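You operate a simulated robot arm through the tools that you are given. There is no shell and no other tool.

You run a simulated robot arm. Do the job below in one go: nothing can be reset, and whatever is moved stays where it is left.

Task
Set stations 3 and 5 for tumblers: both on, 185 C, 90 seconds.

Only the result counts: the job must be done as asked and must still hold three seconds after the hand-in. Knocking over, shifting, dropping, spilling or breaking anything else fails it.

Robot
A 6-joint arm with a two-finger gripper, fixed in place. Base frame: the origin is at the foot of the arm, x ahead of it, y to its left, z up. Lengths are in m, angles in degrees, forces in N, time in s.
Its first joint turns from -166.0 to 166.0 degrees. Payload 3.43 kg.
Tool frame: the origin (TCP) lies between the finger pads and is the grasp point; the fingertips stand 0.02 m ahead of it; z points along the fingers, y is the line along which they close. Largest opening 0.19 m; the body of the gripper starts 0.248 m behind the TCP.
Orientation is that of the tool frame in the base frame, as [roll, pitch, yaw] about the fixed x, y, z axes, in that order (R = Rz(yaw) Ry(pitch) Rx(roll)). With the fingers straight down and closing along the base's y, the tool's x points along the base's -x, its y along +y and its z along -z.

Tools
- The arm moves only by the tool arm_command. Its argument "series" is a list of rows, each a list of 7 numbers: the finger opening in m, from 0 to 0.19, then the shift along the base's x, y, z in units of 50 mm (1.0 is 50 mm), then the turn, a rotation vector about the base's x, y, z in units of 8 degrees (1.0 is 8 degrees). In form: [[hand, x, y, z, ax, ay, az], ...]. A call has 1 to 20 rows; each row shifts and turns the commanded pose from where the row before left it. A call with a number of a shift or a turn outside -1 to 1 is refused whole. Each row takes 0.2 s and may step no farther than 0.05 m and 8.6 degrees from the row before; otherwise, or with a gripper value out of range, the whole call is refused. Where a pose cannot be reached the arm comes as near as it can. A force on the tool above 40 N (or 10 N above the force at the start of the call, whichever is more), or a blocked arm, ends the call early, and 0.2 s more pass. Each finger travels about 0.045 m/s and halts on what it meets, pressing with about 23 N; the grip force reading is that of the motor and also rises with nothing between the fingers. The clock runs only during rows and for 0.2 s after the last one: add rows that do not move to give the fingers time. It gives the time, the measured TCP pose, the force on the tool (base axes), the opening and the grip force at its end, in the units of the frame above (readings bear some noise), with the torque about the TCP (base axes, N m) and any sound that the robot's microphone picked up.
- Cameras (640 x 400 px; columns grow to the right, rows downward): "scene" is fixed at [0.0516, 0.6506, 1.8229]; the picture's right is [-0.56, -0.83, 0.00], its down [-0.49, 0.34, -0.80] and it looks along [0.66, -0.45, -0.60] (base axes); focal length 348 px, centre (320, 200). "wrist" rides on the gripper at [0.07, -0.008, -0.288] in the tool frame; the picture's right is [0.12, 0.99, 0.00], its down [-0.96, 0.12, -0.25] and it looks along [-0.25, 0.03, 0.97] (tool axes); focal length 261 px, centre (320, 200). There is no depth. A picture from a camera that has moved, and an enlarged one, comes with that camera's place and axes in the base frame and with its lens.
- get_image(camera): a new picture of that camera. It takes no simulated time.
- lift_body(by): slides the trunk up (or, below 0, down) by that many m; the arm rides with it, the base frame stays. It gives what a move gives, with no picture.
- enlarge(camera, box): a new picture of the part [left, top, right, bottom] of that camera's present view, enlarged. It takes no simulated time.
- sign_off(): hands the job in; it is judged then, once.

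Places have to be worked out from the pictures, the camera data and where the tool is seen. Open the gripper and draw the arm clear of the work before you hand the job in, unless the task says otherwise.

The tools are called after "Call:" as name(argument=value, ...) on one line, values as JSON. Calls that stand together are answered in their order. arm_command: Moves the arm, as the interface text tells. Its arguments: {"type":"object","properties":{"series":{"type":"array"}},"required":["series"]} The other tools are called the same way: lift_body (by) slides the trunk up or down; get_image (camera) takes a picture; enlarge (camera, box) takes an enlarged picture of a part of a camera's view; sign_off () hands the job in.

At the start:

```text
time: 0.0
eef_pos: [0.5886, 0.0165, 1.3253]
tcp_rot: [-180.0, -0.1, 179.9]
contact_force: [-0.1, 1.1, -0.6]
ft_torque: [0.01, 0.03, 0.0]
opening: 0.19
grasp_force: 0.1
trunk travel left (down, up): [-0.175, 0.065]
```

scene: 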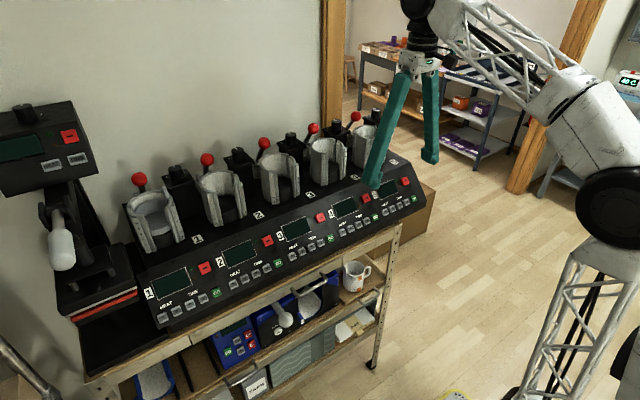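
wrist: 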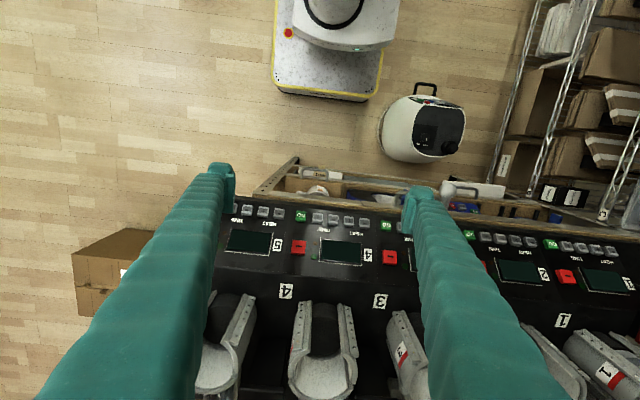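

I start by looking closely at the press: enlarged views of the panel from both cameras.

Call:
enlarge(camera="scene", box=[260, 160, 440, 272])

Call:
enlarge(camera="scene", box=[130, 220, 310, 332])

Call:
enlarge(camera="wrist", box=[200, 180, 440, 330])

Call:
enlarge(camera="wrist", box=[400, 180, 640, 330])

Call:
enlarge(camera="scene", box=[0, 90, 120, 165])

Call:
enlarge(camera="scene", box=[200, 280, 360, 400])

```text
3.56 times, centred on (350, 216) of scene
camera zoom: at [0.0516, 0.6506, 1.8229], right [-0.56, -0.83, 0.0], down [-0.49, 0.34, -0.8], along [0.66, -0.45, -0.6], focal length 1236 px, centre (213, 143)
```

zoom: 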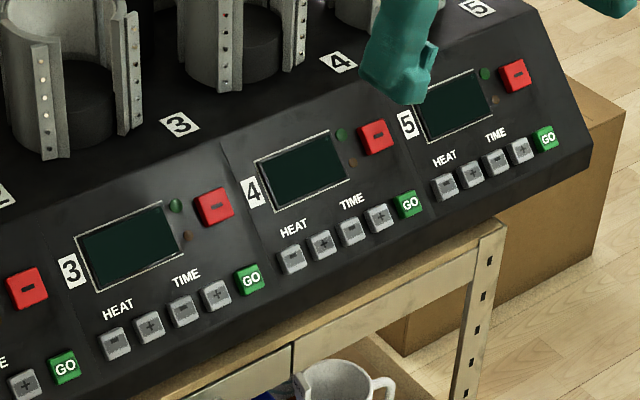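

```text
3.56 times, centred on (220, 276) of scene
camera zoom: at [0.0516, 0.6506, 1.8229], right [-0.56, -0.83, 0.0], down [-0.49, 0.34, -0.8], along [0.66, -0.45, -0.6], focal length 1236 px, centre (676, -70)
```

zoom: 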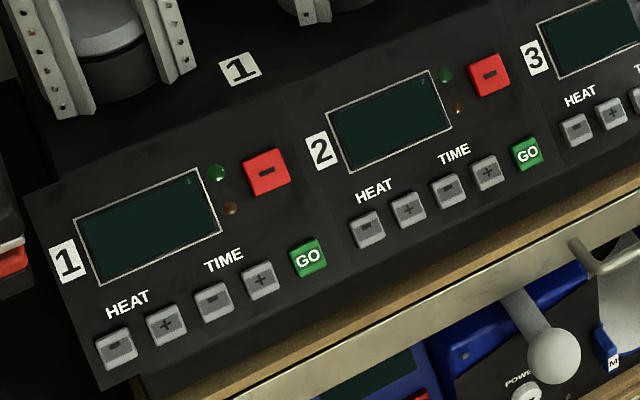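

```text
2.67 times, centred on (320, 255) of wrist
camera zoom: at [0.5183, 0.0073, 1.6124], right [-0.12, 0.99, 0.0], down [0.96, 0.12, 0.25], along [0.25, 0.03, -0.97], focal length 695 px, centre (320, 53)
```

zoom: 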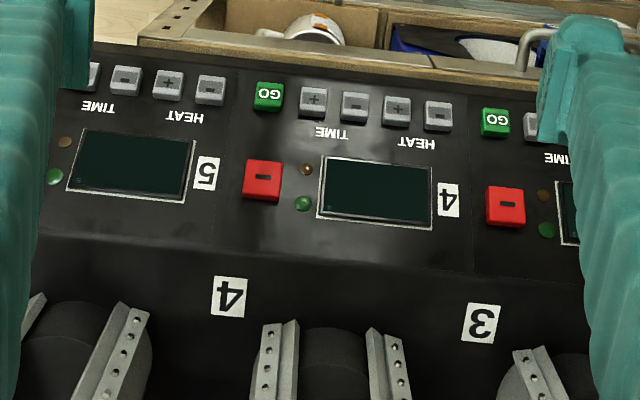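

```text
2.67 times, centred on (520, 255) of wrist
camera zoom: at [0.5183, 0.0073, 1.6124], right [-0.12, 0.99, 0.0], down [0.96, 0.12, 0.25], along [0.25, 0.03, -0.97], focal length 695 px, centre (-213, 53)
```

zoom: 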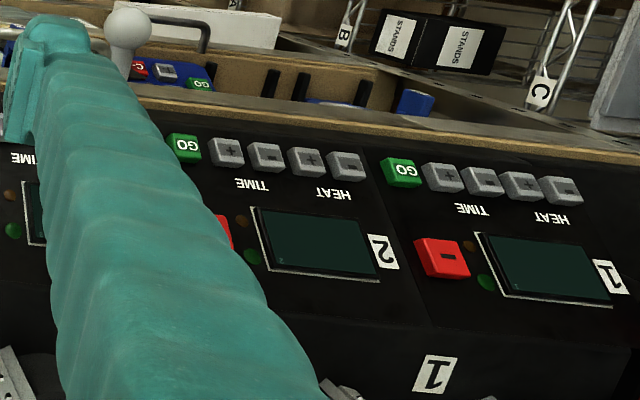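

```text
5.33 times, centred on (60, 128) of scene
camera zoom: at [0.0516, 0.6506, 1.8229], right [-0.56, -0.83, 0.0], down [-0.49, 0.34, -0.8], along [0.66, -0.45, -0.6], focal length 1854 px, centre (1707, 587)
```

zoom: 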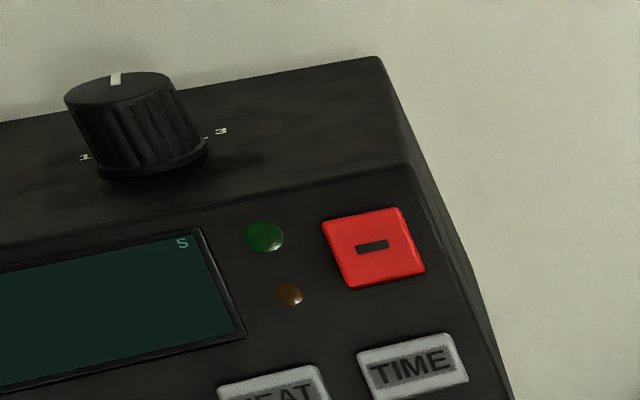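

```text
3.33 times, centred on (280, 340) of scene
camera zoom: at [0.0516, 0.6506, 1.8229], right [-0.56, -0.83, 0.0], down [-0.49, 0.34, -0.8], along [0.66, -0.45, -0.6], focal length 1159 px, centre (453, -267)
```

zoom: 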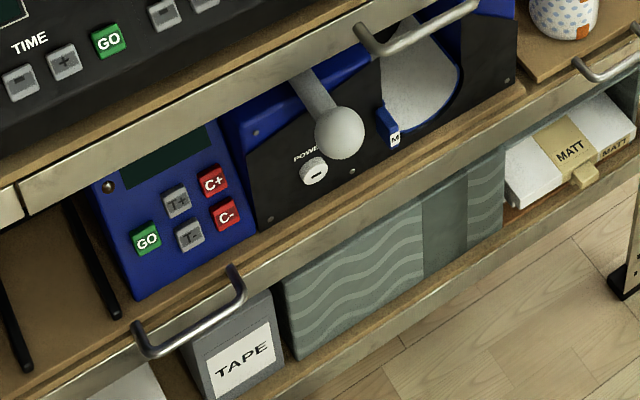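

All five station displays look dark; the panel runs along the base y axis, slopes about 50° up away from the robot, with red3 near (0.741, 0.177, 1.131) and GO3 near (0.695, 0.171, 1.077). I close the fingers, tilt the tool about 50° to face the panel, and shift left while still high.

Call:
arm_command(series=[[0.15, 0, 0.5, 0, 0, -1, 0], [0.1, 0, 0.5, 0, 0, -1, 0], [0.05, 0, 0.5, 0, 0, -1, 0], [0.0, 0, 0.5, 0, 0, -1, 0], [0.0, 0, 0.5, 0, 0, -1, 0], [0.0, 0, 0.5, 0, 0, -1, 0], [0.0, 0, 0.2, 0, 0, -0.2, 0], [0, 0, 0, 0, 0, 0, 0], [0, 0, 0, 0, 0, 0, 0], [0, 0, 0, 0, 0, 0, 0], [0, 0, 0, 0, 0, 0, 0], [0, 0, 0, 0, 0, 0, 0]])

```text
time: 2.6
eef_pos: [0.5871, 0.1737, 1.3242]
tcp_rot: [-179.9, 49.7, -179.9]
contact_force: [-0.3, -0.8, -0.4]
ft_torque: [-0.02, -0.02, 0.01]
opening: 0.0
grasp_force: 23.0
trunk travel left (down, up): [-0.175, 0.065]
```

The tool is tilted and closed at (0.587, 0.174, 1.324). I check both cameras.

Call:
get_image(camera="wrist")

Call:
get_image(camera="scene")

```text
taken
camera wrist: at [0.3234, 0.1662, 1.4572], right [-0.08, 0.99, -0.09], down [0.43, 0.12, 0.89], along [0.9, 0.03, -0.44], focal length 261 px, centre (320, 200)
```

wrist: 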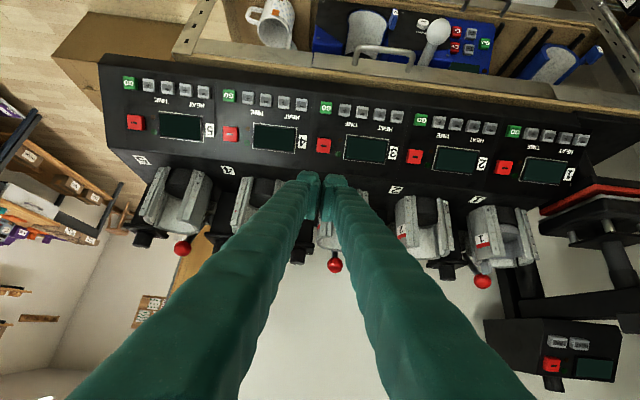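

```text
taken
```

scene: 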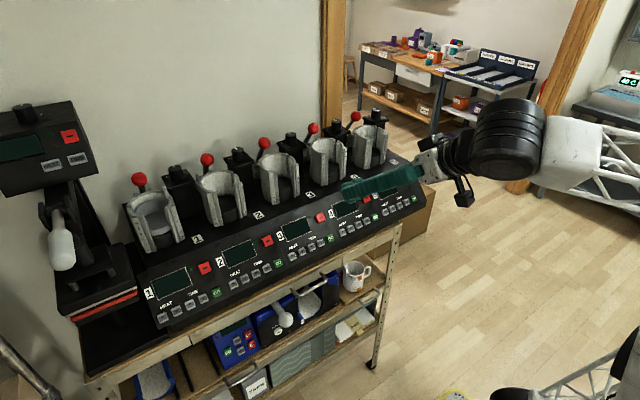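

The view confirms the layout, with the tip in line with station 3. I zoom in on station 3 and station 5 in the wrist view for precise triangulation.

Call:
enlarge(camera="wrist", box=[260, 80, 420, 180])

Call:
enlarge(camera="wrist", box=[90, 60, 250, 160])

Call:
enlarge(camera="scene", box=[240, 190, 360, 265])

```text
4.00 times, centred on (340, 130) of wrist
camera zoom: at [0.3234, 0.1662, 1.4572], right [-0.08, 0.99, -0.09], down [0.43, 0.12, 0.89], along [0.9, 0.03, -0.44], focal length 1043 px, centre (240, 480)
```

zoom: 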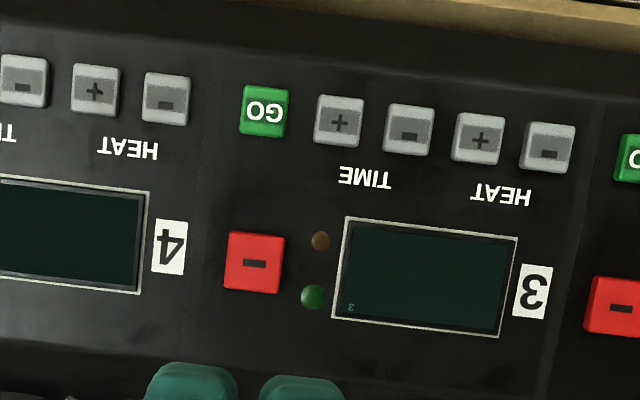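

```text
4.00 times, centred on (170, 110) of wrist
camera zoom: at [0.3234, 0.1662, 1.4572], right [-0.08, 0.99, -0.09], down [0.43, 0.12, 0.89], along [0.9, 0.03, -0.44], focal length 1043 px, centre (920, 560)
```

zoom: 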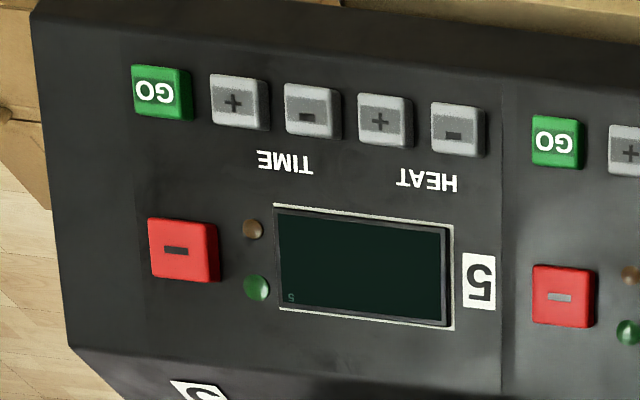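

```text
5.33 times, centred on (300, 228) of scene
camera zoom: at [0.0516, 0.6506, 1.8229], right [-0.56, -0.83, 0.0], down [-0.49, 0.34, -0.8], along [0.66, -0.45, -0.6], focal length 1854 px, centre (427, 53)
```

zoom: 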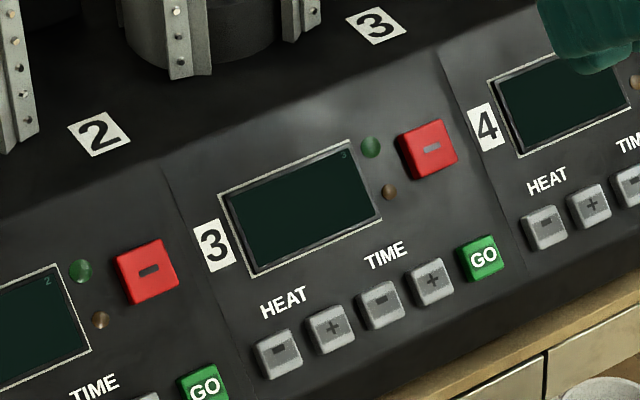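

Triangulation gives red3 ≈ (0.743, 0.177, 1.131) and GO3 ≈ (0.694, 0.172, 1.079), buttons spaced about 34 mm in y. I move the tip to about 3 cm in front of red3.

Call:
arm_command(series=[[0, 0.473, 0.012, -0.646, 0, 0, 0], [0, 0.473, 0.012, -0.646, 0, 0, 0], [0, 0.473, 0.012, -0.646, 0, 0, 0], [0, 0.473, 0.012, -0.646, 0, 0, 0], [0, 0.473, 0.012, -0.646, 0, 0, 0], [0, 0, 0, 0, 0, 0, 0]])

Call:
get_image(camera="wrist")

Call:
enlarge(camera="scene", box=[240, 170, 400, 270])

```text
time: 4.0
eef_pos: [0.7054, 0.1783, 1.163]
tcp_rot: [-180.0, 49.5, 180.0]
contact_force: [-0.3, 0.0, 0.4]
ft_torque: [0.0, -0.01, 0.01]
opening: 0.0
grasp_force: 23.2
trunk travel left (down, up): [-0.175, 0.065]
```

```text
taken
camera wrist: at [0.4398, 0.1691, 1.2963], right [-0.08, 0.99, -0.09], down [0.43, 0.12, 0.89], along [0.9, 0.03, -0.44], focal length 261 px, centre (320, 200)
```

wrist: 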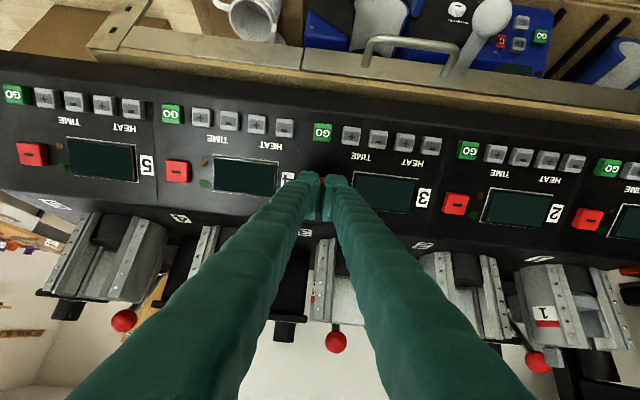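

```text
4.00 times, centred on (320, 220) of scene
camera zoom: at [0.0516, 0.6506, 1.8229], right [-0.56, -0.83, 0.0], down [-0.49, 0.34, -0.8], along [0.66, -0.45, -0.6], focal length 1391 px, centre (320, 120)
```

zoom: 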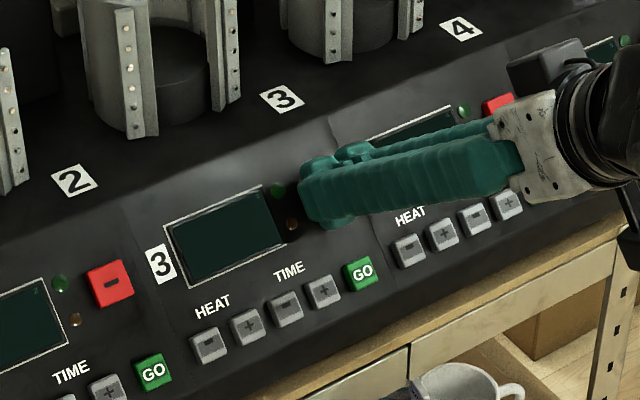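

The tip sits right in front of red3. I zoom into the wrist view at the tip to check alignment before pressing.

Call:
enlarge(camera="wrist", box=[270, 110, 430, 230])

```text
3.33 times, centred on (350, 170) of wrist
camera zoom: at [0.4398, 0.1691, 1.2963], right [-0.08, 0.99, -0.09], down [0.43, 0.12, 0.89], along [0.9, 0.03, -0.44], focal length 869 px, centre (220, 300)
```

zoom: 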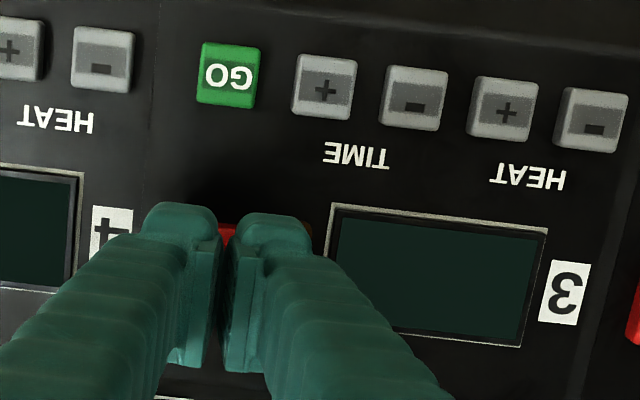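

The closed tips (about 5–6 cm wide visually) straddle red3, which has no other button nearby, so a closed press is fine here. I advance 25 mm along the panel normal and read the force.

Call:
arm_command(series=[[0, 0.19, -0.02, -0.162, 0, 0, 0], [0, 0.19, 0, -0.162, 0, 0, 0], [0, 0, 0, 0, 0, 0, 0]])

Call:
enlarge(camera="scene", box=[260, 180, 360, 250])

```text
time: 4.8
eef_pos: [0.7262, 0.177, 1.1469]
tcp_rot: [-180.0, 49.6, 180.0]
contact_force: [0.4, 0.3, -0.6]
ft_torque: [-0.04, -0.03, 0.0]
opening: 0.0002
grasp_force: 23.2
trunk travel left (down, up): [-0.175, 0.065]
```

```text
5.71 times, centred on (310, 215) of scene
camera zoom: at [0.0516, 0.6506, 1.8229], right [-0.56, -0.83, 0.0], down [-0.49, 0.34, -0.8], along [0.66, -0.45, -0.6], focal length 1987 px, centre (377, 114)
```

zoom: 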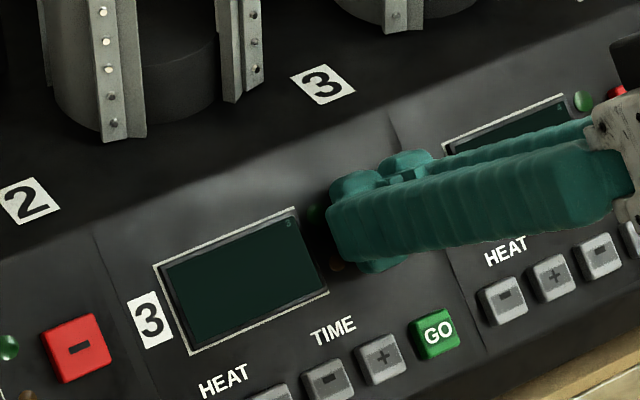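

No contact yet. I advance in a 3 mm step.

Call:
arm_command(series=[[0, 0.046, 0, -0.039, 0, 0, 0], [0, 0, 0, 0, 0, 0, 0]])

```text
time: 5.4
eef_pos: [0.7264, 0.1768, 1.1451]
tcp_rot: [-180.0, 49.7, 180.0]
contact_force: [-0.9, -0.1, 0.7]
ft_torque: [-0.02, 0.05, 0.03]
opening: 0.0061
grasp_force: 34.1
trunk travel left (down, up): [-0.175, 0.065]
```

The fingers were wedged open by 6 mm with little axial force, so the tips have met something. I look.

Call:
enlarge(camera="wrist", box=[270, 110, 430, 230])

Call:
enlarge(camera="scene", box=[260, 180, 360, 250])

```text
3.33 times, centred on (350, 170) of wrist
camera zoom: at [0.4623, 0.1685, 1.278], right [-0.08, 0.99, -0.09], down [0.43, 0.12, 0.89], along [0.9, 0.03, -0.44], focal length 869 px, centre (220, 300)
```

zoom: 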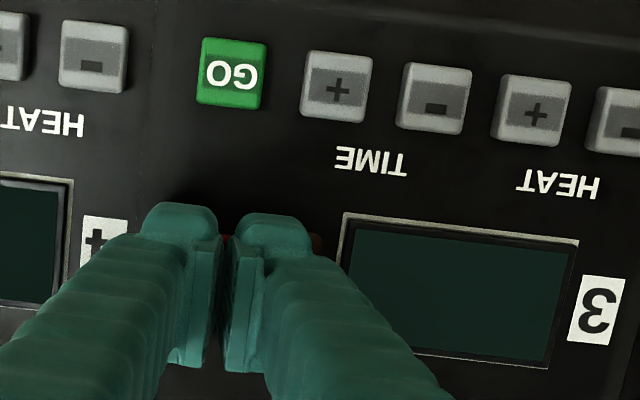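

```text
5.71 times, centred on (310, 215) of scene
camera zoom: at [0.0516, 0.6506, 1.8229], right [-0.56, -0.83, 0.0], down [-0.49, 0.34, -0.8], along [0.66, -0.45, -0.6], focal length 1987 px, centre (377, 114)
```

zoom: 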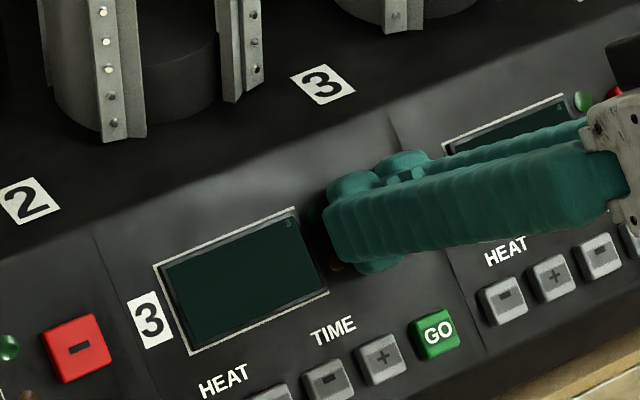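

The picture shows the tips just at the button. I hold for a moment and re-read.

Call:
arm_command(series=[[0, 0, 0, 0, 0, 0, 0], [0, 0, 0, 0, 0, 0, 0]])

```text
time: 6.0
eef_pos: [0.7273, 0.1764, 1.1456]
tcp_rot: [-180.0, 49.6, -180.0]
contact_force: [-0.5, 0.5, 0.2]
ft_torque: [-0.06, -0.01, 0.01]
opening: 0.0061
grasp_force: 34.4
trunk travel left (down, up): [-0.175, 0.065]
```

The opening stays at 6 mm with nearly no axial force; the tips are resting on the button. I push another 2.5 mm and watch for force, sound and the display.

Call:
arm_command(series=[[0.006, 0.038, 0, -0.032, 0, 0, 0], [0.006, 0, 0, 0, 0, 0, 0]])

Call:
enlarge(camera="scene", box=[260, 180, 360, 250])

```text
time: 6.6
eef_pos: [0.7287, 0.1769, 1.1438]
tcp_rot: [-180.0, 49.5, 180.0]
contact_force: [-1.9, 0.4, 2.2]
ft_torque: [-0.02, 0.02, -0.01]
opening: 0.0062
grasp_force: 0.1
trunk travel left (down, up): [-0.175, 0.065]
heard: click
```

```text
5.71 times, centred on (310, 215) of scene
camera zoom: at [0.0516, 0.6506, 1.8229], right [-0.56, -0.83, 0.0], down [-0.49, 0.34, -0.8], along [0.66, -0.45, -0.6], focal length 1987 px, centre (377, 114)
```

zoom: 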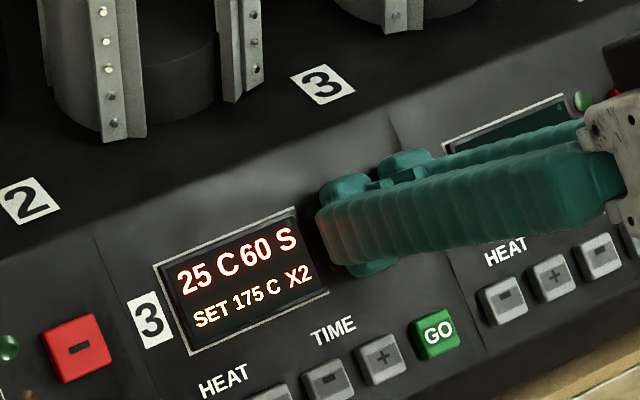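

Click: station 3 is on, showing 25 C, 60 S, SET 175 C, X2. I retract 5 cm along the normal and recheck the display.

Call:
arm_command(series=[[0.006, -0.38, 0, 0.323, 0, 0, 0], [0.006, -0.38, 0, 0.323, 0, 0, 0], [0.006, 0, 0, 0, 0, 0, 0]])

Call:
enlarge(camera="scene", box=[240, 180, 400, 280])

Call:
enlarge(camera="wrist", box=[270, 90, 430, 210])

```text
time: 7.4
eef_pos: [0.6915, 0.178, 1.1762]
tcp_rot: [-180.0, 49.5, 180.0]
contact_force: [-0.1, -0.9, -0.2]
ft_torque: [0.01, -0.01, 0.01]
opening: 0.0061
grasp_force: 0.0
trunk travel left (down, up): [-0.175, 0.065]
```

```text
4.00 times, centred on (320, 230) of scene
camera zoom: at [0.0516, 0.6506, 1.8229], right [-0.56, -0.83, 0.0], down [-0.49, 0.34, -0.8], along [0.66, -0.45, -0.6], focal length 1391 px, centre (320, 80)
```

zoom: 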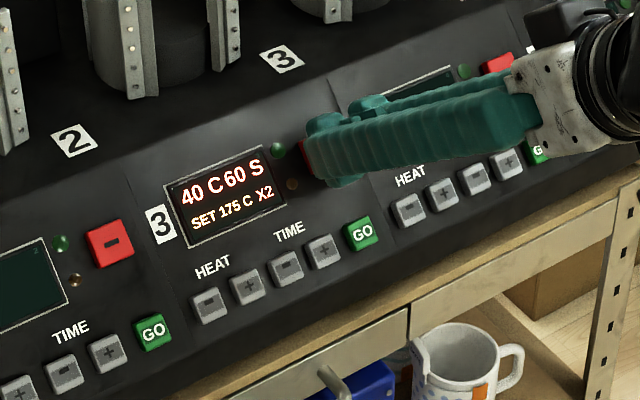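

```text
3.33 times, centred on (350, 150) of wrist
camera zoom: at [0.4268, 0.1689, 1.3094], right [-0.08, 0.99, -0.09], down [0.44, 0.12, 0.89], along [0.9, 0.03, -0.44], focal length 869 px, centre (220, 367)
```

zoom: 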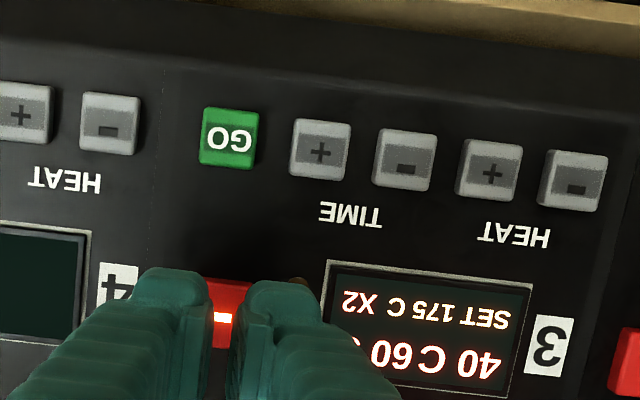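

Station 3 stays on (heating, 40 C, SET 175 C). Neighbouring buttons are close, so for the small buttons I'll use one leading finger: open to 0.08 and tilt 12° so the +y finger is forward.

Call:
arm_command(series=[[0.08, -0.1, 0, 0.1, -0.485, 0, -0.572], [0.08, -0.1, 0, 0.1, -0.485, 0, -0.572], [0.08, 0, 0, 0, 0, 0, 0], [0.08, 0, 0, 0, 0, 0, 0], [0.08, 0, 0, 0, 0, 0, 0], [0.08, 0, 0, 0, 0, 0, 0]])

Call:
get_image(camera="wrist")

Call:
get_image(camera="scene")

```text
time: 8.8
eef_pos: [0.6816, 0.1784, 1.1869]
tcp_rot: [-168.0, 49.7, 179.9]
contact_force: [-0.5, 0.1, 0.4]
ft_torque: [0.02, -0.01, 0.0]
opening: 0.0803
grasp_force: 0.0
trunk travel left (down, up): [-0.175, 0.065]
```

```text
taken
camera wrist: at [0.42, 0.2303, 1.3163], right [0.08, 0.97, -0.22], down [0.46, 0.16, 0.87], along [0.89, -0.17, -0.43], focal length 261 px, centre (320, 200)
```

wrist: 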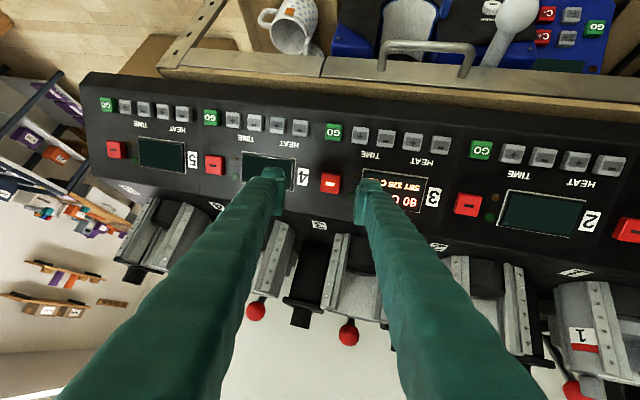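

```text
taken
```

scene: 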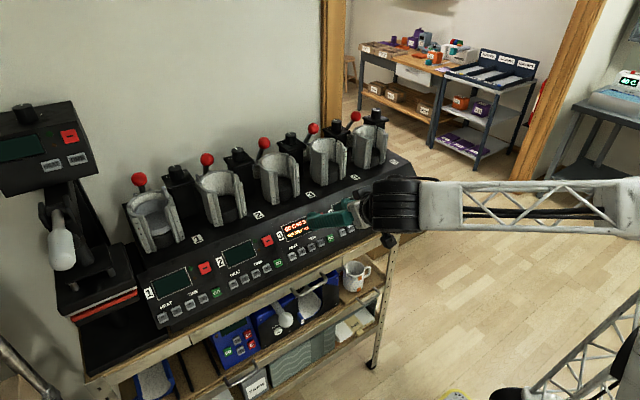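

I move the leading (+y) finger tip to about 3 cm in front of HEAT + of station 3, judged at (0.694, 0.275, 1.080).

Call:
arm_command(series=[[0.08, -0.225, 0.333, -0.455, 0, 0, 0], [0.08, -0.225, 0.333, -0.455, 0, 0, 0], [0.08, -0.224, 0.332, -0.456, 0, 0, 0], [0.08, 0, 0, 0, 0, 0, 0]])

Call:
get_image(camera="wrist")

Call:
enlarge(camera="scene", box=[240, 190, 400, 290])

```text
time: 9.8
eef_pos: [0.651, 0.2267, 1.1191]
tcp_rot: [-168.0, 49.6, -180.0]
contact_force: [0.3, -0.1, -0.2]
ft_torque: [-0.04, 0.0, -0.01]
opening: 0.0801
grasp_force: 0.0
trunk travel left (down, up): [-0.175, 0.065]
```

```text
taken
camera wrist: at [0.3893, 0.2783, 1.2488], right [0.08, 0.97, -0.22], down [0.46, 0.16, 0.87], along [0.89, -0.17, -0.43], focal length 261 px, centre (320, 200)
```

wrist: 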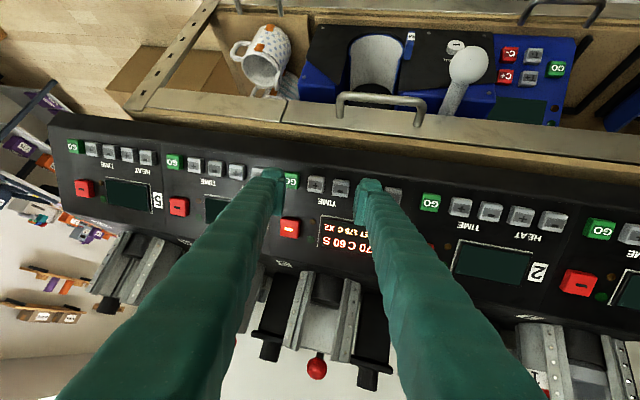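

```text
4.00 times, centred on (320, 240) of scene
camera zoom: at [0.0516, 0.6506, 1.8229], right [-0.56, -0.83, 0.0], down [-0.49, 0.34, -0.8], along [0.66, -0.45, -0.6], focal length 1391 px, centre (320, 40)
```

zoom: 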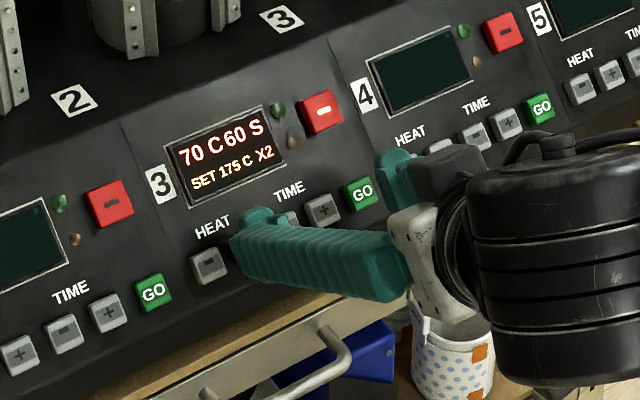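

The leading tip covers HEAT + in both views. I zoom the wrist view to check side alignment.

Call:
enlarge(camera="wrist", box=[300, 150, 440, 250])

```text
4.00 times, centred on (370, 200) of wrist
camera zoom: at [0.3893, 0.2783, 1.2488], right [0.08, 0.97, -0.22], down [0.46, 0.16, 0.87], along [0.89, -0.17, -0.43], focal length 1043 px, centre (120, 200)
```

zoom: 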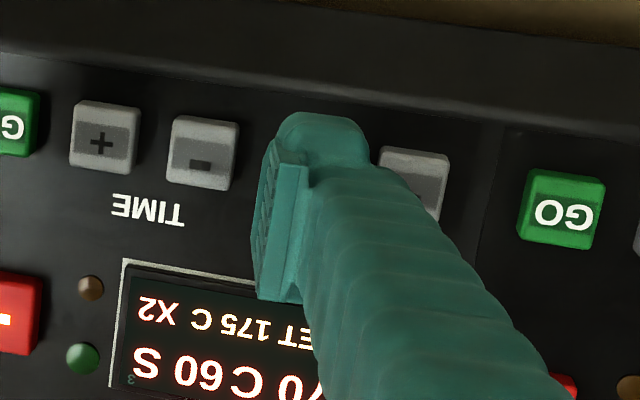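

The tip is aligned vertically; since the outer edge of the leading finger touches first (and the finger looks thicker than 16 mm), I shift 8 mm to −y and advance 20 mm toward the button.

Call:
arm_command(series=[[0.08, 0.0, -0.16, 0, 0, 0, 0], [0.08, 0.153, 0, -0.129, 0, 0, 0], [0.08, 0.153, 0, -0.129, 0, 0, 0], [0.08, 0, 0, 0, 0, 0, 0]])

Call:
enlarge(camera="wrist", box=[300, 150, 440, 250])

Call:
enlarge(camera="scene", box=[260, 200, 360, 270])

```text
time: 10.8
eef_pos: [0.6661, 0.2186, 1.1052]
tcp_rot: [-168.1, 49.6, -180.0]
contact_force: [-0.8, -0.1, 0.2]
ft_torque: [0.03, -0.01, -0.01]
opening: 0.0801
grasp_force: 0.1
trunk travel left (down, up): [-0.175, 0.065]
```

```text
4.00 times, centred on (370, 200) of wrist
camera zoom: at [0.4045, 0.271, 1.2354], right [0.08, 0.97, -0.22], down [0.46, 0.16, 0.87], along [0.89, -0.17, -0.43], focal length 1043 px, centre (120, 200)
```

zoom: 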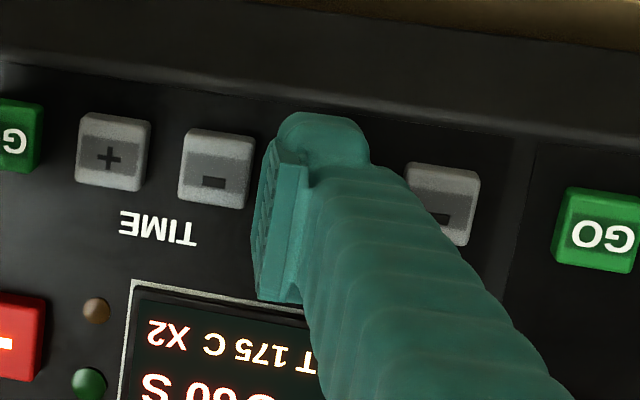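

```text
5.71 times, centred on (310, 235) of scene
camera zoom: at [0.0516, 0.6506, 1.8229], right [-0.56, -0.83, 0.0], down [-0.49, 0.34, -0.8], along [0.66, -0.45, -0.6], focal length 1987 px, centre (377, 0)
```

zoom: 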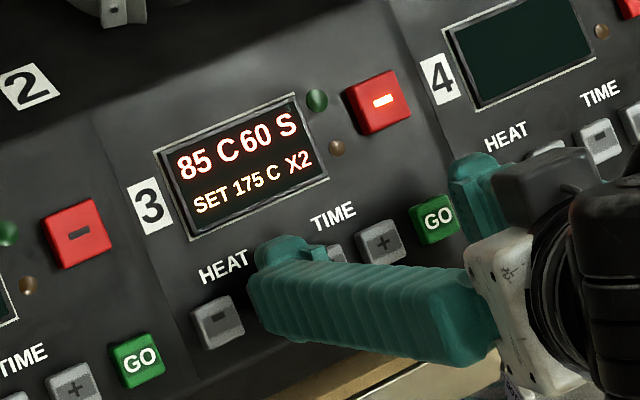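

HEAT + is centred behind the tip. I advance another 4 mm and read.

Call:
arm_command(series=[[0.08, 0.031, 0, -0.026, 0, 0, 0], [0.08, 0.031, 0, -0.026, 0, 0, 0], [0.08, 0, 0, 0, 0, 0, 0]])

```text
time: 11.6
eef_pos: [0.6673, 0.2184, 1.103]
tcp_rot: [-168.0, 49.6, -180.0]
contact_force: [0.3, 0.6, -1.1]
ft_torque: [0.01, 0.02, -0.01]
opening: 0.08
grasp_force: 0.0
trunk travel left (down, up): [-0.175, 0.065]
```

No contact yet; another 2 mm.

Call:
arm_command(series=[[0.08, 0.031, 0, -0.026, 0, 0, 0], [0.08, 0, 0, 0, 0, 0, 0]])

```text
time: 12.2
eef_pos: [0.6688, 0.2198, 1.1006]
tcp_rot: [-168.0, 49.6, 180.0]
contact_force: [-0.5, -0.2, -0.3]
ft_torque: [-0.02, -0.01, 0.03]
opening: 0.0803
grasp_force: 0.0
trunk travel left (down, up): [-0.175, 0.065]
```

Still free. Another 2 mm.

Call:
arm_command(series=[[0.08, 0.031, 0, -0.026, 0, 0, 0], [0.08, 0, 0, 0, 0, 0, 0]])

```text
time: 12.8
eef_pos: [0.6714, 0.2202, 1.0997]
tcp_rot: [-168.0, 49.6, -180.0]
contact_force: [-1.2, 0.3, 1.3]
ft_torque: [0.04, 0.01, 0.01]
opening: 0.0801
grasp_force: 0.1
trunk travel left (down, up): [-0.175, 0.065]
```

Light contact (about 1.8 N along the normal). Another 2 mm to reach the click.

Call:
arm_command(series=[[0.08, 0.031, 0, -0.026, 0, 0, 0], [0.08, 0, 0, 0, 0, 0, 0]])

Call:
enlarge(camera="scene", box=[260, 200, 360, 270])

```text
time: 13.4
eef_pos: [0.6729, 0.2204, 1.0999]
tcp_rot: [-168.0, 49.6, 180.0]
contact_force: [-0.7, 1.4, 1.8]
ft_torque: [0.09, 0.03, 0.03]
opening: 0.0803
grasp_force: 0.1
trunk travel left (down, up): [-0.175, 0.065]
heard: click
```

```text
5.71 times, centred on (310, 235) of scene
camera zoom: at [0.0516, 0.6506, 1.8229], right [-0.56, -0.83, 0.0], down [-0.49, 0.34, -0.8], along [0.66, -0.45, -0.6], focal length 1987 px, centre (377, 0)
```

zoom: 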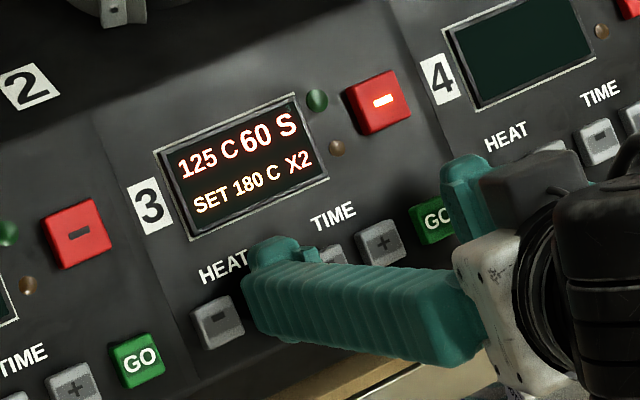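

Click, SET went 175 → 180 C. I release by 8 mm and press again the same amount.

Call:
arm_command(series=[[0.08, -0.061, 0, 0.052, 0, 0, 0], [0.08, -0.061, 0, 0.052, 0, 0, 0], [0.08, 0, 0, 0, 0, 0, 0]])

Call:
enlarge(camera="scene", box=[260, 200, 360, 270])

```text
time: 14.2
eef_pos: [0.6669, 0.2188, 1.1046]
tcp_rot: [-167.9, 49.6, 180.0]
contact_force: [-1.3, 0.7, 0.6]
ft_torque: [0.02, 0.0, -0.01]
opening: 0.0801
grasp_force: 0.0
trunk travel left (down, up): [-0.175, 0.065]
```

```text
5.71 times, centred on (310, 235) of scene
camera zoom: at [0.0516, 0.6506, 1.8229], right [-0.56, -0.83, 0.0], down [-0.49, 0.34, -0.8], along [0.66, -0.45, -0.6], focal length 1987 px, centre (377, 0)
```

zoom: 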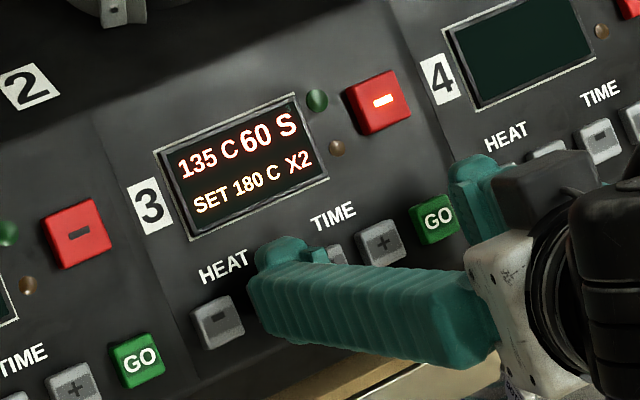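

Released, SET 180 C holds. I press again by 8 mm.

Call:
arm_command(series=[[0.08, 0.061, 0, -0.052, 0, 0, 0], [0.08, 0.061, 0, -0.052, 0, 0, 0], [0.08, 0, 0, 0, 0, 0, 0]])

Call:
enlarge(camera="scene", box=[260, 200, 360, 270])

```text
time: 15.0
eef_pos: [0.672, 0.2182, 1.0993]
tcp_rot: [-168.0, 49.6, 179.9]
contact_force: [-1.0, -0.8, 2.0]
ft_torque: [0.1, 0.0, 0.05]
opening: 0.0803
grasp_force: 0.1
trunk travel left (down, up): [-0.175, 0.065]
heard: click
```

```text
5.71 times, centred on (310, 235) of scene
camera zoom: at [0.0516, 0.6506, 1.8229], right [-0.56, -0.83, 0.0], down [-0.49, 0.34, -0.8], along [0.66, -0.45, -0.6], focal length 1987 px, centre (377, 0)
```

zoom: 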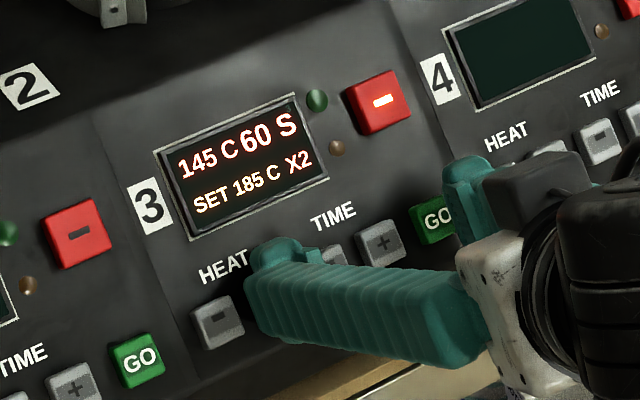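

SET 185 C on station 3. I back off 25 mm, shift about −65 mm in y to TIME + (judged y ≈ 0.207), and come forward to about 10 mm short of the press depth.

Call:
arm_command(series=[[0.08, -0.381, 0, 0.323, 0, 0, 0], [0.08, 0, -0.655, 0, 0, 0, 0], [0.08, 0, -0.655, 0, 0, 0, 0], [0.08, 0.229, 0, -0.194, 0, 0, 0], [0.08, 0, 0, 0, 0, 0, 0]])

Call:
enlarge(camera="wrist", box=[300, 150, 440, 250])

Call:
enlarge(camera="scene", box=[260, 200, 360, 270])

```text
time: 16.2
eef_pos: [0.6636, 0.1532, 1.1062]
tcp_rot: [-168.1, 49.6, 179.9]
contact_force: [-0.8, -1.0, -0.4]
ft_torque: [0.0, 0.04, 0.04]
opening: 0.08
grasp_force: 0.0
trunk travel left (down, up): [-0.175, 0.065]
```

```text
4.00 times, centred on (370, 200) of wrist
camera zoom: at [0.4024, 0.2043, 1.2362], right [0.08, 0.97, -0.22], down [0.46, 0.16, 0.87], along [0.89, -0.17, -0.43], focal length 1043 px, centre (120, 200)
```

zoom: 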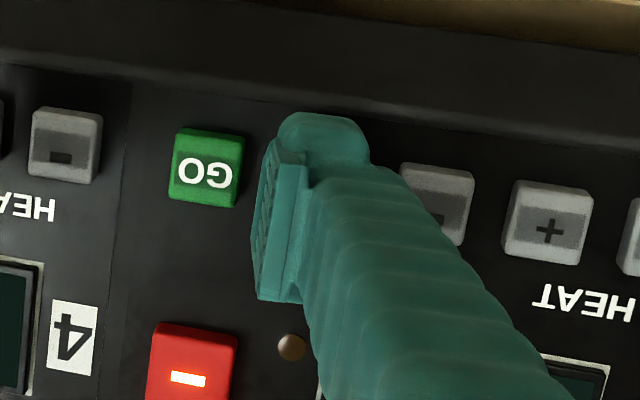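

```text
5.71 times, centred on (310, 235) of scene
camera zoom: at [0.0516, 0.6506, 1.8229], right [-0.56, -0.83, 0.0], down [-0.49, 0.34, -0.8], along [0.66, -0.45, -0.6], focal length 1987 px, centre (377, 0)
```

zoom: 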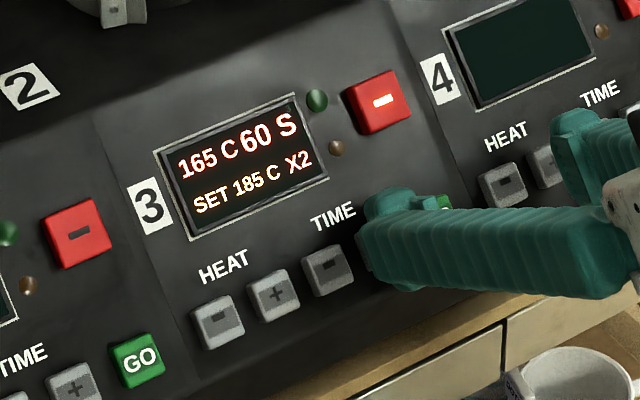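

GO sits clear to the left of the finger and TIME + is centred behind the tip. I press forward 10 mm.

Call:
arm_command(series=[[0.08, 0.061, 0, -0.052, 0, 0, 0], [0.08, 0.061, 0, -0.052, 0, 0, 0], [0.08, 0.031, 0, -0.026, 0, 0, 0], [0.08, 0, 0, 0, 0, 0, 0]])

Call:
enlarge(camera="scene", box=[260, 200, 360, 270])

```text
time: 17.2
eef_pos: [0.6722, 0.1539, 1.1002]
tcp_rot: [-168.0, 49.5, 180.0]
contact_force: [-2.1, -0.4, 1.1]
ft_torque: [-0.01, 0.05, 0.06]
opening: 0.0796
grasp_force: 0.0
trunk travel left (down, up): [-0.175, 0.065]
heard: click
```

```text
5.71 times, centred on (310, 235) of scene
camera zoom: at [0.0516, 0.6506, 1.8229], right [-0.56, -0.83, 0.0], down [-0.49, 0.34, -0.8], along [0.66, -0.45, -0.6], focal length 1987 px, centre (377, 0)
```

zoom: 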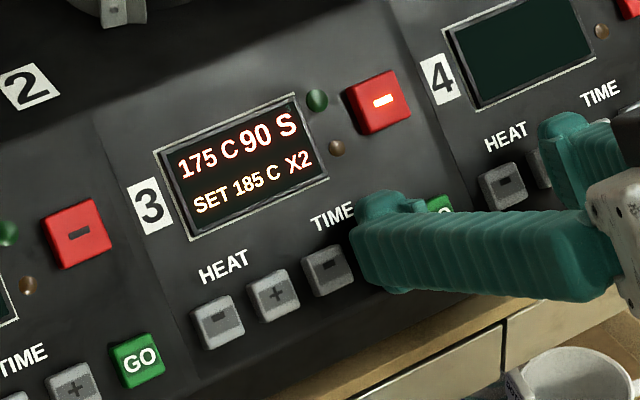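

Click: station 3 shows 90 S with SET 185 C. I retract 40 mm and recheck before going to station 5.

Call:
arm_command(series=[[0.08, -0.305, 0, 0.259, 0, 0, 0], [0.08, -0.305, 0, 0.259, 0, 0, 0], [0.08, 0, 0, 0, 0, 0, 0]])

Call:
enlarge(camera="scene", box=[240, 180, 400, 280])

```text
time: 18.0
eef_pos: [0.6417, 0.155, 1.127]
tcp_rot: [-168.1, 49.5, 179.9]
contact_force: [-0.6, 0.7, -0.1]
ft_torque: [-0.01, 0.01, 0.02]
opening: 0.0802
grasp_force: 0.1
trunk travel left (down, up): [-0.175, 0.065]
```

```text
4.00 times, centred on (320, 230) of scene
camera zoom: at [0.0516, 0.6506, 1.8229], right [-0.56, -0.83, 0.0], down [-0.49, 0.34, -0.8], along [0.66, -0.45, -0.6], focal length 1391 px, centre (320, 80)
```

zoom: 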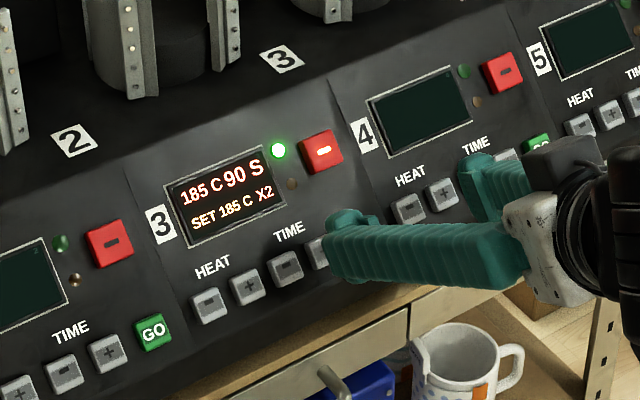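

Station 3: on, 185 C reached (green light), 90 S. Now I traverse to station 5, stopping about 3 cm in front of its red switch, judged at (0.744, −0.194, 1.131).

Call:
arm_command(series=[[0.08, 0.12, -0.9, 0.1015, 0, 0, 0], [0.08, 0.12, -0.9, 0.1015, 0, 0, 0], [0.08, 0.12, -0.9, 0.1015, 0, 0, 0], [0.08, 0.12, -0.9, 0.1015, 0, 0, 0], [0.08, 0.12, -0.9, 0.1015, 0, 0, 0], [0.08, 0.12, -0.9, 0.1015, 0, 0, 0], [0.08, 0.12, -0.9, 0.1015, 0, 0, 0], [0.08, 0.12, -0.9, 0.1015, 0, 0, 0], [0.08, 0.12, -0.9, 0.1015, 0, 0, 0], [0.08, 0, 0, 0, 0, 0, 0]])

Call:
get_image(camera="wrist")

Call:
enlarge(camera="scene", box=[320, 150, 480, 250])

Call:
enlarge(camera="wrist", box=[300, 150, 440, 250])

```text
time: 20.2
eef_pos: [0.6925, -0.2522, 1.1712]
tcp_rot: [-168.2, 49.6, 180.0]
contact_force: [0.1, 0.6, 0.1]
ft_torque: [0.05, 0.0, 0.0]
opening: 0.08
grasp_force: 0.1
trunk travel left (down, up): [-0.175, 0.065]
```

```text
taken
camera wrist: at [0.4313, -0.2004, 1.3006], right [0.08, 0.97, -0.22], down [0.46, 0.16, 0.87], along [0.89, -0.17, -0.43], focal length 261 px, centre (320, 200)
```

wrist: 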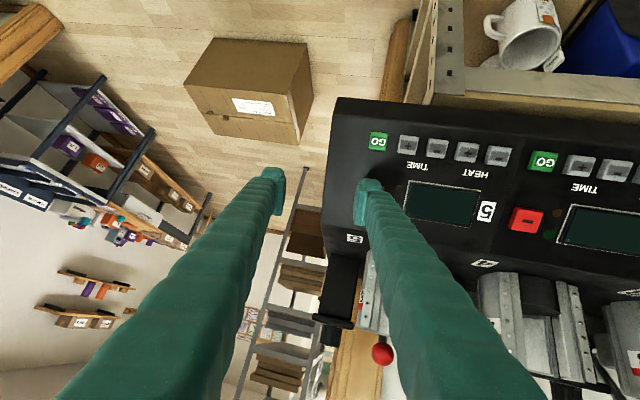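

```text
4.00 times, centred on (400, 200) of scene
camera zoom: at [0.0516, 0.6506, 1.8229], right [-0.56, -0.83, 0.0], down [-0.49, 0.34, -0.8], along [0.66, -0.45, -0.6], focal length 1391 px, centre (0, 200)
```

zoom: 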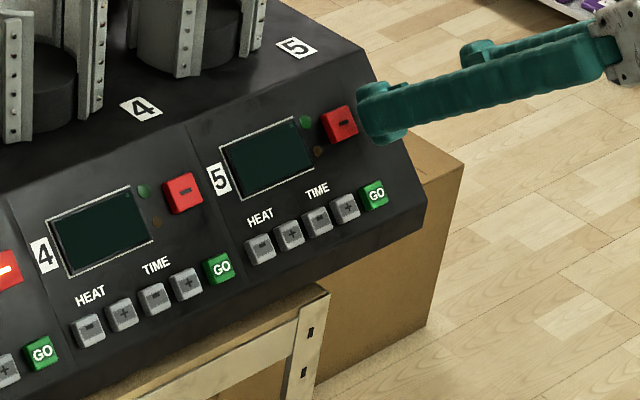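

```text
4.00 times, centred on (370, 200) of wrist
camera zoom: at [0.4313, -0.2004, 1.3006], right [0.08, 0.97, -0.22], down [0.46, 0.16, 0.87], along [0.89, -0.17, -0.43], focal length 1043 px, centre (120, 200)
```

zoom: 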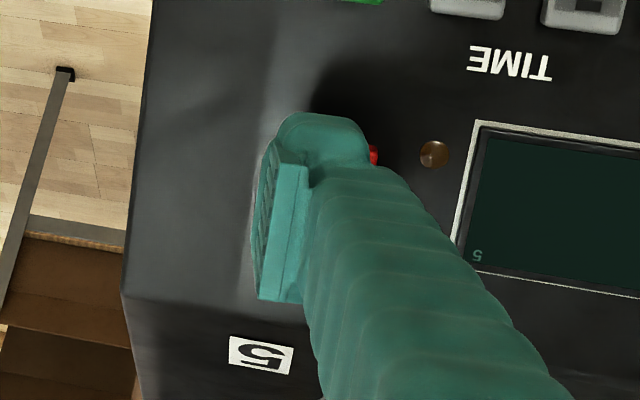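

The red5 button is right behind the leading tip (its edge peeks out on the right). I advance 20 mm.

Call:
arm_command(series=[[0.08, 0.153, 0, -0.129, 0, 0, 0], [0.08, 0.153, 0, -0.129, 0, 0, 0], [0.08, 0, 0, 0, 0, 0, 0]])

Call:
enlarge(camera="scene", box=[350, 150, 450, 220])

Call:
enlarge(camera="wrist", box=[300, 150, 440, 250])

```text
time: 21.0
eef_pos: [0.708, -0.2515, 1.1562]
tcp_rot: [-168.0, 49.6, 179.9]
contact_force: [0.1, 0.5, -0.7]
ft_torque: [-0.05, -0.02, 0.0]
opening: 0.0802
grasp_force: 0.0
trunk travel left (down, up): [-0.175, 0.065]
```

```text
5.71 times, centred on (400, 185) of scene
camera zoom: at [0.0516, 0.6506, 1.8229], right [-0.56, -0.83, 0.0], down [-0.49, 0.34, -0.8], along [0.66, -0.45, -0.6], focal length 1987 px, centre (-137, 286)
```

zoom: 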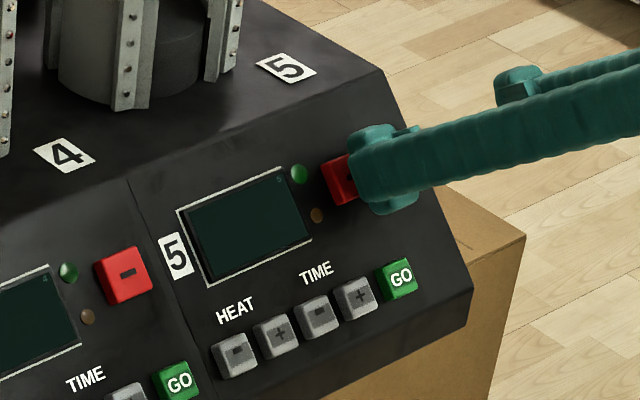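

```text
4.00 times, centred on (370, 200) of wrist
camera zoom: at [0.448, -0.1995, 1.2865], right [0.08, 0.97, -0.22], down [0.46, 0.16, 0.87], along [0.89, -0.17, -0.43], focal length 1043 px, centre (120, 200)
```

zoom: 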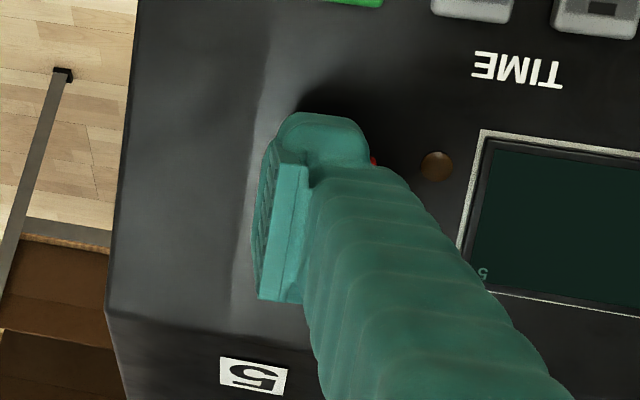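

The tip is over the right-hand half of red5 and will land near its middle. I advance 8 mm and read.

Call:
arm_command(series=[[0.08, 0.061, 0, -0.052, 0, 0, 0], [0.08, 0.061, 0, -0.052, 0, 0, 0], [0.08, 0, 0, 0, 0, 0, 0]])

```text
time: 21.8
eef_pos: [0.7164, -0.251, 1.1537]
tcp_rot: [-168.0, 49.6, 179.9]
contact_force: [0.1, -0.5, 0.8]
ft_torque: [0.01, 0.01, -0.01]
opening: 0.0798
grasp_force: 0.1
trunk travel left (down, up): [-0.175, 0.065]
```

No click yet; 2.5 mm further.

Call:
arm_command(series=[[0.08, 0.038, 0, -0.032, 0, 0, 0], [0.08, 0, 0, 0, 0, 0, 0]])

Call:
enlarge(camera="scene", box=[350, 150, 450, 220])

```text
time: 22.4
eef_pos: [0.7194, -0.2507, 1.1528]
tcp_rot: [-167.9, 49.6, -180.0]
contact_force: [-0.9, -1.1, 0.4]
ft_torque: [0.03, 0.02, 0.03]
opening: 0.0796
grasp_force: 0.0
trunk travel left (down, up): [-0.175, 0.065]
```

```text
5.71 times, centred on (400, 185) of scene
camera zoom: at [0.0516, 0.6506, 1.8229], right [-0.56, -0.83, 0.0], down [-0.49, 0.34, -0.8], along [0.66, -0.45, -0.6], focal length 1987 px, centre (-137, 286)
```

zoom: 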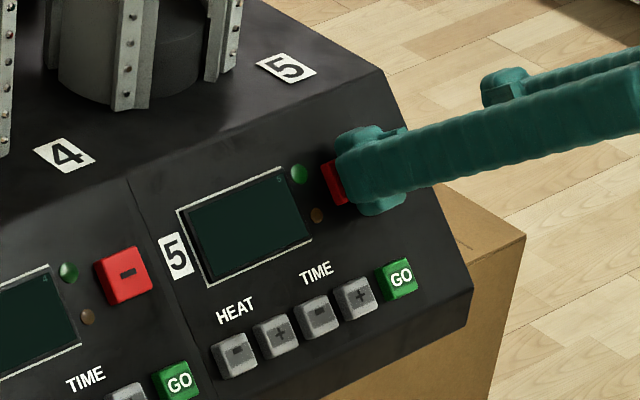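

Contact is just starting. I go 2 mm further.

Call:
arm_command(series=[[0.08, 0.031, 0, -0.026, 0, 0, 0], [0.08, 0, 0, 0, 0, 0, 0]])

Call:
enlarge(camera="scene", box=[350, 150, 450, 220])

```text
time: 23.0
eef_pos: [0.7201, -0.2512, 1.1504]
tcp_rot: [-168.0, 49.5, -180.0]
contact_force: [-1.8, 0.8, 1.2]
ft_torque: [0.08, 0.05, 0.09]
opening: 0.0802
grasp_force: 0.1
trunk travel left (down, up): [-0.175, 0.065]
heard: click
```

```text
5.71 times, centred on (400, 185) of scene
camera zoom: at [0.0516, 0.6506, 1.8229], right [-0.56, -0.83, 0.0], down [-0.49, 0.34, -0.8], along [0.66, -0.45, -0.6], focal length 1987 px, centre (-137, 286)
```

zoom: 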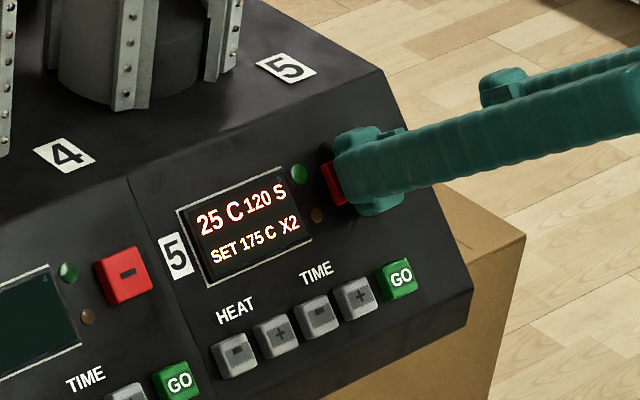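

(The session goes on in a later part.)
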